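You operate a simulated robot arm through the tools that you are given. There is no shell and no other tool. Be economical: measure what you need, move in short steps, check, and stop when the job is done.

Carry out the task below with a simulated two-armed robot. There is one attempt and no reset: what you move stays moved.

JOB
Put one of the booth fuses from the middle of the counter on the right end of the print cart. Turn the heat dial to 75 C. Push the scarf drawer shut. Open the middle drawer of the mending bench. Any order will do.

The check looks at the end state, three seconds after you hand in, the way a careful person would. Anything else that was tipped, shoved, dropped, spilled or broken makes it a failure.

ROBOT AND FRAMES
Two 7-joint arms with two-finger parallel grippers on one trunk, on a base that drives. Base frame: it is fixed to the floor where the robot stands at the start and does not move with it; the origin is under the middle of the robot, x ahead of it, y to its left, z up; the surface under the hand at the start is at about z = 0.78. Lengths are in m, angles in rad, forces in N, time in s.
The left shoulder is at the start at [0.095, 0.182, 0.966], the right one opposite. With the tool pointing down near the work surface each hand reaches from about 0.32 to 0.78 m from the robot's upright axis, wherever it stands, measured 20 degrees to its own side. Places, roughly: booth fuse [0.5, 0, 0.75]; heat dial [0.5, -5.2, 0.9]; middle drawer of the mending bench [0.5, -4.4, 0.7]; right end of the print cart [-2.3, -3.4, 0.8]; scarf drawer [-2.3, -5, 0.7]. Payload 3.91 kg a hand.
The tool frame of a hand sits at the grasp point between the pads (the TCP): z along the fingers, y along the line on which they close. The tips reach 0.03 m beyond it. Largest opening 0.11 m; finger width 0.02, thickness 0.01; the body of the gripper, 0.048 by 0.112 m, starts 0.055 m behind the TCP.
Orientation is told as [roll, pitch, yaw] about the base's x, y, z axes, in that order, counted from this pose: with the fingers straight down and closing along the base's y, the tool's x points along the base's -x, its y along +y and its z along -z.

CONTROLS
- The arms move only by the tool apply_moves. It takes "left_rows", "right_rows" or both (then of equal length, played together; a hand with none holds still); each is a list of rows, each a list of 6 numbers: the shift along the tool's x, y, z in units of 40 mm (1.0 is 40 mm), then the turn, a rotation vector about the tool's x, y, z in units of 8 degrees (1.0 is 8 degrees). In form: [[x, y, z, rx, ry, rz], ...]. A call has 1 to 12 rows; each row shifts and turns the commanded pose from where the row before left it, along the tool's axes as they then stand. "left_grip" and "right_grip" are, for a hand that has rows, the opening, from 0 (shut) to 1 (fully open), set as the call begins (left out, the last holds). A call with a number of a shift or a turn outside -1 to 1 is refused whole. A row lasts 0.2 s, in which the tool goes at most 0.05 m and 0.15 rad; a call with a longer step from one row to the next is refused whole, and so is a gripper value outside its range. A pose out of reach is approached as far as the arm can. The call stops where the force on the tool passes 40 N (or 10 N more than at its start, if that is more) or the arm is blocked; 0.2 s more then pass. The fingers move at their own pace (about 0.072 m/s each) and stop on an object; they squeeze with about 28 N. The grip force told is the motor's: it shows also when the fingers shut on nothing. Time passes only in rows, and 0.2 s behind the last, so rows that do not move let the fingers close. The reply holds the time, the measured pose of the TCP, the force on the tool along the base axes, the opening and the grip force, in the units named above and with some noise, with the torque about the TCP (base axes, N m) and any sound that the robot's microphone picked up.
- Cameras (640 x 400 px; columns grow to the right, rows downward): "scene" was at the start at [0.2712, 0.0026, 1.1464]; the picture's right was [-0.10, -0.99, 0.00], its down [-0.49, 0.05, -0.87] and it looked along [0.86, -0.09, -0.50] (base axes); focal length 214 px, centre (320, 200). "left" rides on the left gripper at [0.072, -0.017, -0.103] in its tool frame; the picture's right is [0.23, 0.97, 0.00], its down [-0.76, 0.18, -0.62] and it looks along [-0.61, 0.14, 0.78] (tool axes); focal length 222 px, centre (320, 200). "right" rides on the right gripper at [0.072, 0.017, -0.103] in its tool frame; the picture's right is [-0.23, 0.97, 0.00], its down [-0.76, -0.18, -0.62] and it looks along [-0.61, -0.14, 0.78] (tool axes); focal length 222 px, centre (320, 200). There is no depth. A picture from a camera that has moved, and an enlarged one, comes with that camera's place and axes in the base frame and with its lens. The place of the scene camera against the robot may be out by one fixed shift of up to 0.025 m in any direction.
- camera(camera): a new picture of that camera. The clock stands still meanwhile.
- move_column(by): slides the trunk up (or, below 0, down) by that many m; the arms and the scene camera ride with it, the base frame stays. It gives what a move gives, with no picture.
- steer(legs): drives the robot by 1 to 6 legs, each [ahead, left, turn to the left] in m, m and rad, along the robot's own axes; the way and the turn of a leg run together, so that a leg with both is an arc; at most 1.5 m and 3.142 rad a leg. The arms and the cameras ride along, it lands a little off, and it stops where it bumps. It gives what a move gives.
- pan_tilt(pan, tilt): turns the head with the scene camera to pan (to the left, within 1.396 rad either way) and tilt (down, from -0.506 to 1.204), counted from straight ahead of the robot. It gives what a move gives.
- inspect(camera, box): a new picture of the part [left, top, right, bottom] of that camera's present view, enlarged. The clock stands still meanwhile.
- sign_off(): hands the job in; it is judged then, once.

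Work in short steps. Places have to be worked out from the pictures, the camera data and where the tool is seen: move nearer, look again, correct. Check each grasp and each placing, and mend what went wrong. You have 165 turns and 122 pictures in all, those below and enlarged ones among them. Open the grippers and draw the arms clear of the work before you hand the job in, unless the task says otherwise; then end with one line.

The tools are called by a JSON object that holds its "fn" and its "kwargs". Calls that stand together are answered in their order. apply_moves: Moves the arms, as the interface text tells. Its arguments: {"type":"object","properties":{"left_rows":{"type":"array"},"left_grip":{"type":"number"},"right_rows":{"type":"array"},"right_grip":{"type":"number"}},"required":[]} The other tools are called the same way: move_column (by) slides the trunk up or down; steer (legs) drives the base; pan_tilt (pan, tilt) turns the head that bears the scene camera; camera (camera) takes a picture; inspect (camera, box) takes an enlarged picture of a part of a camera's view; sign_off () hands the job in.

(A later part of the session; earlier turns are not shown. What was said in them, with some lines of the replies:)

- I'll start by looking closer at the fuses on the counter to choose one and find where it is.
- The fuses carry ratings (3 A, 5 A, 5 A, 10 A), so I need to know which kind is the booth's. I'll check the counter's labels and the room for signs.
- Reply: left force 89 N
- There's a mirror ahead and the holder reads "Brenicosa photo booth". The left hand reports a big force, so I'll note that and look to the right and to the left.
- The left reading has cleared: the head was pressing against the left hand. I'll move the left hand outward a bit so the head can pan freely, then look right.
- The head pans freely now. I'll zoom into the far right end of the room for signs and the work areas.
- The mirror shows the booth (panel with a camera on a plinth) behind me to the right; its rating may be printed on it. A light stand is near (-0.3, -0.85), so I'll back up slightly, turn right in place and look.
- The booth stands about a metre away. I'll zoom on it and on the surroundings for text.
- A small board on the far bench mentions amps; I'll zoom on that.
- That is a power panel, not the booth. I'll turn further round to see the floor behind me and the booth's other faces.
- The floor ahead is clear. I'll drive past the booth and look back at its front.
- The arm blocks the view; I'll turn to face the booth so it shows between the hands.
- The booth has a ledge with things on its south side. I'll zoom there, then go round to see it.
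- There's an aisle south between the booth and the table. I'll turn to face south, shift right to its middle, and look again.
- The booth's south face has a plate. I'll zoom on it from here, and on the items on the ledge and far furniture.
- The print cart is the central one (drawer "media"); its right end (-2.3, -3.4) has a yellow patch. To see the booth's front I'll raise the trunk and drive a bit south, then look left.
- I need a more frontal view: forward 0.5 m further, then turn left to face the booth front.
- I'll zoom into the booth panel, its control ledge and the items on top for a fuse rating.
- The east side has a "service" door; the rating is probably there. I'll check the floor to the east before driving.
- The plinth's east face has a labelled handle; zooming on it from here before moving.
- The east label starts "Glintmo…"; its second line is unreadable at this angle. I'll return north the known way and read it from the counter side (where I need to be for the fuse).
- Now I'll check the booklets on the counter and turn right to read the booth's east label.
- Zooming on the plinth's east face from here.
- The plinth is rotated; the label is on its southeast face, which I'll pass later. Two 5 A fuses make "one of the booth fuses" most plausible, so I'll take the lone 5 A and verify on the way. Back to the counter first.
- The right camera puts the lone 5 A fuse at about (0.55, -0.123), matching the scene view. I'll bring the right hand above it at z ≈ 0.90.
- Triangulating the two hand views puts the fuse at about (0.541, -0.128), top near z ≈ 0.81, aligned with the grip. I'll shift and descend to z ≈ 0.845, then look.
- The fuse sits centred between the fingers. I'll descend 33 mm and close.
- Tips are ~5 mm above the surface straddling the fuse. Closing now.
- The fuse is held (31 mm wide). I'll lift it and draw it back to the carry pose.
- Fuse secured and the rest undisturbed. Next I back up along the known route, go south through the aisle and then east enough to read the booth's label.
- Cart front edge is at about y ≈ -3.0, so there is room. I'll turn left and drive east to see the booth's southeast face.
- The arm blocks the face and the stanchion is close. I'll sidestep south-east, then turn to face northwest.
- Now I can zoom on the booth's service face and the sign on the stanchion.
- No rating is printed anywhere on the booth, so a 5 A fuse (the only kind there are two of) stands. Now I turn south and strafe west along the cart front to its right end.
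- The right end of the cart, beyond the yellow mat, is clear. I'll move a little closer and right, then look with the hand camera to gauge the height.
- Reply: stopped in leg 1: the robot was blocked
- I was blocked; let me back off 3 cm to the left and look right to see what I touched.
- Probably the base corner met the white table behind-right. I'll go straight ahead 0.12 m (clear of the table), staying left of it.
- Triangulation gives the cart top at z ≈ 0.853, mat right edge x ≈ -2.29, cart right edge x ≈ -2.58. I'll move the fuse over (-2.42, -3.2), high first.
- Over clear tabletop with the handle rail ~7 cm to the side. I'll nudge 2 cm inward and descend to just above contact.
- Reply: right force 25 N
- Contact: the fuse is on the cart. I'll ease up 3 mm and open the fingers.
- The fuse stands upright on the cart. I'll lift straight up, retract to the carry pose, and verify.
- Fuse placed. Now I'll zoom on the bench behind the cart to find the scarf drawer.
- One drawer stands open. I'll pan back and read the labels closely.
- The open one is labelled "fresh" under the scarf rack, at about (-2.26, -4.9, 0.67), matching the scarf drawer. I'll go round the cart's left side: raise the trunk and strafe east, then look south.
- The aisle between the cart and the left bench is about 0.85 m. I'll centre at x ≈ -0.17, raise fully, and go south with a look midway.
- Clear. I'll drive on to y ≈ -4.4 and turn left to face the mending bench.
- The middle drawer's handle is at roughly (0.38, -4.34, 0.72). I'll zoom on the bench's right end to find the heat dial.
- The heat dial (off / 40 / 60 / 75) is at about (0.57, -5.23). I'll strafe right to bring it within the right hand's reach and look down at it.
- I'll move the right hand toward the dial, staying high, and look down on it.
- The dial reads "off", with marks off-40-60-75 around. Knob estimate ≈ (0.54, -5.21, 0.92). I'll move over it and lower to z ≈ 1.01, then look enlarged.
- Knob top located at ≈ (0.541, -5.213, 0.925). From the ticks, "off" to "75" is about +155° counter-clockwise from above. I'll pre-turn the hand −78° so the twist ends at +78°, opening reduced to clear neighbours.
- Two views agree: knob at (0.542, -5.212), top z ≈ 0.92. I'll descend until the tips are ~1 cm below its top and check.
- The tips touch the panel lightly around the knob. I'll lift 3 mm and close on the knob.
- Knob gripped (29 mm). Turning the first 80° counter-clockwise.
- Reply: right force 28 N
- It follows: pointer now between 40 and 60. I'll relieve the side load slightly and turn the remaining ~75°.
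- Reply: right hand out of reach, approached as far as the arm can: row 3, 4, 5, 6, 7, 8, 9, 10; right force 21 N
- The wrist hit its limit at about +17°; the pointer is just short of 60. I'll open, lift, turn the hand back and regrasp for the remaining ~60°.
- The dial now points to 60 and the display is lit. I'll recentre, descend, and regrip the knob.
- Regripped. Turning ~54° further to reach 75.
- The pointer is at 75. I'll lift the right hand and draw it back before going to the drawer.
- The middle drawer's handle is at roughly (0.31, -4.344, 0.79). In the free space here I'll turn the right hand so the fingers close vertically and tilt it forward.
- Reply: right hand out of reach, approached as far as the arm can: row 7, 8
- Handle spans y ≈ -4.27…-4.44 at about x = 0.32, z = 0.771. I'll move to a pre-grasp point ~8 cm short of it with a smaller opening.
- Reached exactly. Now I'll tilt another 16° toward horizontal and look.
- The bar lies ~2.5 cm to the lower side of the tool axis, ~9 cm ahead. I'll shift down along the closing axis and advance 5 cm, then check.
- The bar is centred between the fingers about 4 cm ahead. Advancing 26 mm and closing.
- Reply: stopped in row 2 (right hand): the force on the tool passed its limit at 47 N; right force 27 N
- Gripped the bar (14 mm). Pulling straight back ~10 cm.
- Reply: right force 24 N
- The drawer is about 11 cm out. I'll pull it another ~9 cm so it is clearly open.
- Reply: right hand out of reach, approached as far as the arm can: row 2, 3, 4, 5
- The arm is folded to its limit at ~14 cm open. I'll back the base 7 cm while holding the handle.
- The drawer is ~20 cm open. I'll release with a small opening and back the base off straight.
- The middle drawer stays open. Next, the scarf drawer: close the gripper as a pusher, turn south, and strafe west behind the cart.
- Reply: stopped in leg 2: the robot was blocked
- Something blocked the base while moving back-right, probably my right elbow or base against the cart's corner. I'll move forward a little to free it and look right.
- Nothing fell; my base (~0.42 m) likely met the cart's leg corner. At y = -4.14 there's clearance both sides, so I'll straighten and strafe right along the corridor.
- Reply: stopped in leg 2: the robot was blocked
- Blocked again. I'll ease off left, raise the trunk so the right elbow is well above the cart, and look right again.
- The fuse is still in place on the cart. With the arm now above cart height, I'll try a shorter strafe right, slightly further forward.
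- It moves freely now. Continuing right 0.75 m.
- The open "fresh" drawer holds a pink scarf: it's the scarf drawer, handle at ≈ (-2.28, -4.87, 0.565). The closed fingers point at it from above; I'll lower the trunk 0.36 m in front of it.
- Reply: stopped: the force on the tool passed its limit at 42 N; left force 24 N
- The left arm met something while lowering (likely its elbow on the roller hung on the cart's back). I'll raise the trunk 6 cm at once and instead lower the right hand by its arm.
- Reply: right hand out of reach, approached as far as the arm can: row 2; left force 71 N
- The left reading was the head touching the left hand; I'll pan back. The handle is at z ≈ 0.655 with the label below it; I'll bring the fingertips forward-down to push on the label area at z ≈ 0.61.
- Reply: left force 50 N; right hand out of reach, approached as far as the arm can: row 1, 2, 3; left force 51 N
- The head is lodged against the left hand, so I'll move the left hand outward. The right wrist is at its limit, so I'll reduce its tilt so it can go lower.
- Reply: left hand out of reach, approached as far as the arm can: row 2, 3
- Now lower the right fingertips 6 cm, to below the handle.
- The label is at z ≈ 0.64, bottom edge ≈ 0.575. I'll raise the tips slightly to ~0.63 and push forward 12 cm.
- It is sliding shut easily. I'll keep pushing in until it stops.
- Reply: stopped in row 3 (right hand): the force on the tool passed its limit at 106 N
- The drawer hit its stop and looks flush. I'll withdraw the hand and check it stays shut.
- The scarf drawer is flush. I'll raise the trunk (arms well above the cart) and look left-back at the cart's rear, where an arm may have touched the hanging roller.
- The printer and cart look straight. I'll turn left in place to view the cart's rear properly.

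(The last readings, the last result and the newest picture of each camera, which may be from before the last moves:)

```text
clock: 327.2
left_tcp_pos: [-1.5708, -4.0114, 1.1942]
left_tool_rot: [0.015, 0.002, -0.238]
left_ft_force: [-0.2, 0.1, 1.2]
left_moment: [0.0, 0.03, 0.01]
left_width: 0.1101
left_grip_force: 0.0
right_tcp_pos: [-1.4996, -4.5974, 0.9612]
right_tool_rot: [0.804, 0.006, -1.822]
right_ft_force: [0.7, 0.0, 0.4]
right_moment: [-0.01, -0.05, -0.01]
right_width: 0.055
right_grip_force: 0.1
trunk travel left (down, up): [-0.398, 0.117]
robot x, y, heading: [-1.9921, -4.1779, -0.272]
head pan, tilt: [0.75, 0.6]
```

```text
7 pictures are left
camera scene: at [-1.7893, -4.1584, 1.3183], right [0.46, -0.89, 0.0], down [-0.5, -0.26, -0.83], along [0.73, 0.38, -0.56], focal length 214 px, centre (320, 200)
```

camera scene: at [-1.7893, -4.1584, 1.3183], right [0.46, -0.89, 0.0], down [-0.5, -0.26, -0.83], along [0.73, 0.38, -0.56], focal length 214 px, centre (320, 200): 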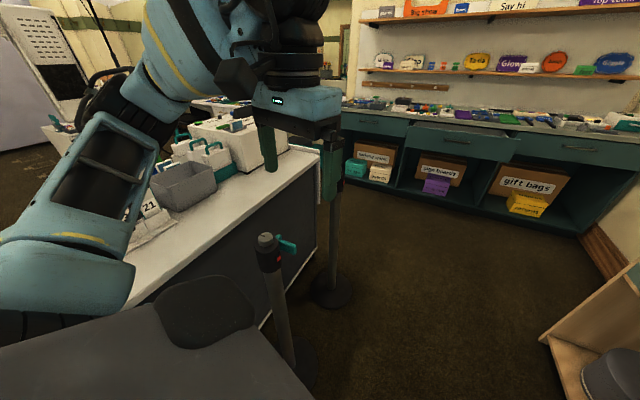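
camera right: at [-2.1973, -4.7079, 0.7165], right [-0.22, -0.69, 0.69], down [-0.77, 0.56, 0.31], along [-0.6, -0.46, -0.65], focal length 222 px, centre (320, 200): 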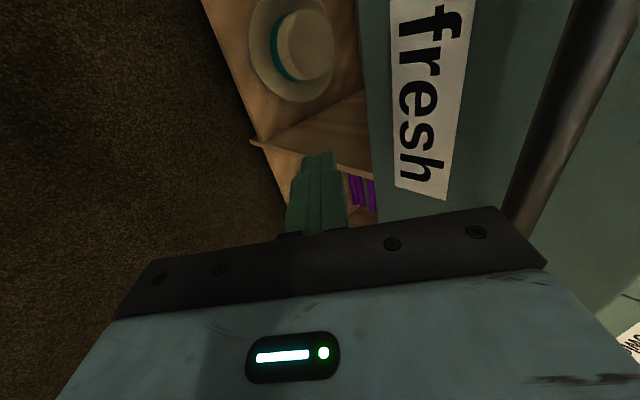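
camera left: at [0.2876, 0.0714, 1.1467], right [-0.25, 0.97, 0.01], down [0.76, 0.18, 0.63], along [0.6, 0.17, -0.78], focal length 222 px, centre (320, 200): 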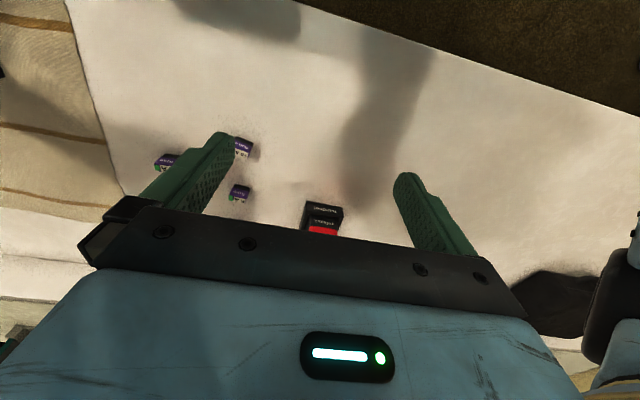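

Two queue posts stand upright behind the cart (one is what I brushed against), nothing has tipped, and the mending bench's middle drawer is visibly open. A last zoom on the bench, and I'll open the right gripper fully.

{"fn": "apply_moves", "kwargs": {"right_rows": [[0, 0, 0, 0, 0, 0], [0, 0, 0, 0, 0, 0], [0, 0, 0, 0, 0, 0]], "right_grip": 1}}

{"fn": "inspect", "kwargs": {"camera": "scene", "box": [230, 90, 640, 320]}}

```text
clock: 328.1
left_tcp_pos: [-1.5717, -4.0125, 1.1932]
left_tool_rot: [0.016, 0.004, -0.236]
left_ft_force: [-0.1, -0.2, -0.5]
left_moment: [0.02, -0.01, 0.02]
left_width: 0.1101
left_grip_force: 0.1
right_tcp_pos: [-1.4988, -4.5972, 0.9628]
right_tool_rot: [0.804, 0.006, -1.822]
right_ft_force: [0.4, 0.4, 0.2]
right_moment: [0.04, -0.01, -0.03]
right_width: 0.1101
right_grip_force: 0.0
trunk travel left (down, up): [-0.398, 0.117]
robot x, y, heading: [-1.9916, -4.1785, -0.271]
head pan, tilt: [0.75, 0.6]
```

```text
1.56 times, centred on (435, 205) of scene
camera zoom: at [-1.7892, -4.1585, 1.3183], right [0.46, -0.89, 0.0], down [-0.5, -0.26, -0.83], along [0.73, 0.38, -0.56], focal length 335 px, centre (140, 192)
```

zoom: 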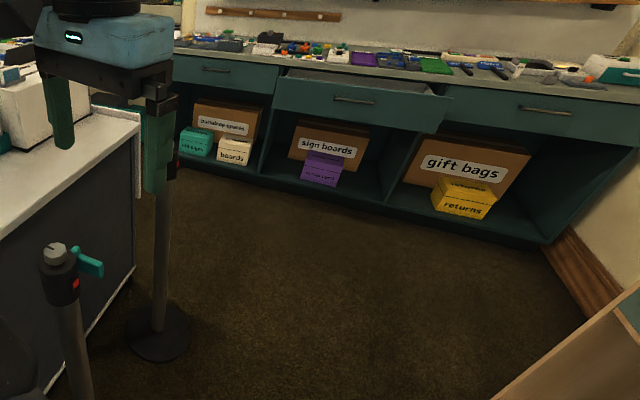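

All four parts are in place, the posts are upright, and the hands are open and clear of the work. Handing in.

{"fn": "sign_off", "kwargs": {}}

```text
The job is handed in.
```

All four parts are done and handed in, but my base or arms bumped things four times. One was probably the white table, two were a queue post behind the print cart, and the fourth was the left arm, probably on a queue post; I saw nothing knocked over, though I couldn't tell whether anything shifted slightly. A 5 A fuse stands on the right end of the print cart (the booth showed no rating, and 5 A was the only type there were two of); the heat dial is at 75 C, the scarf drawer is shut, and the mending bench's middle drawer is about 20 cm open.
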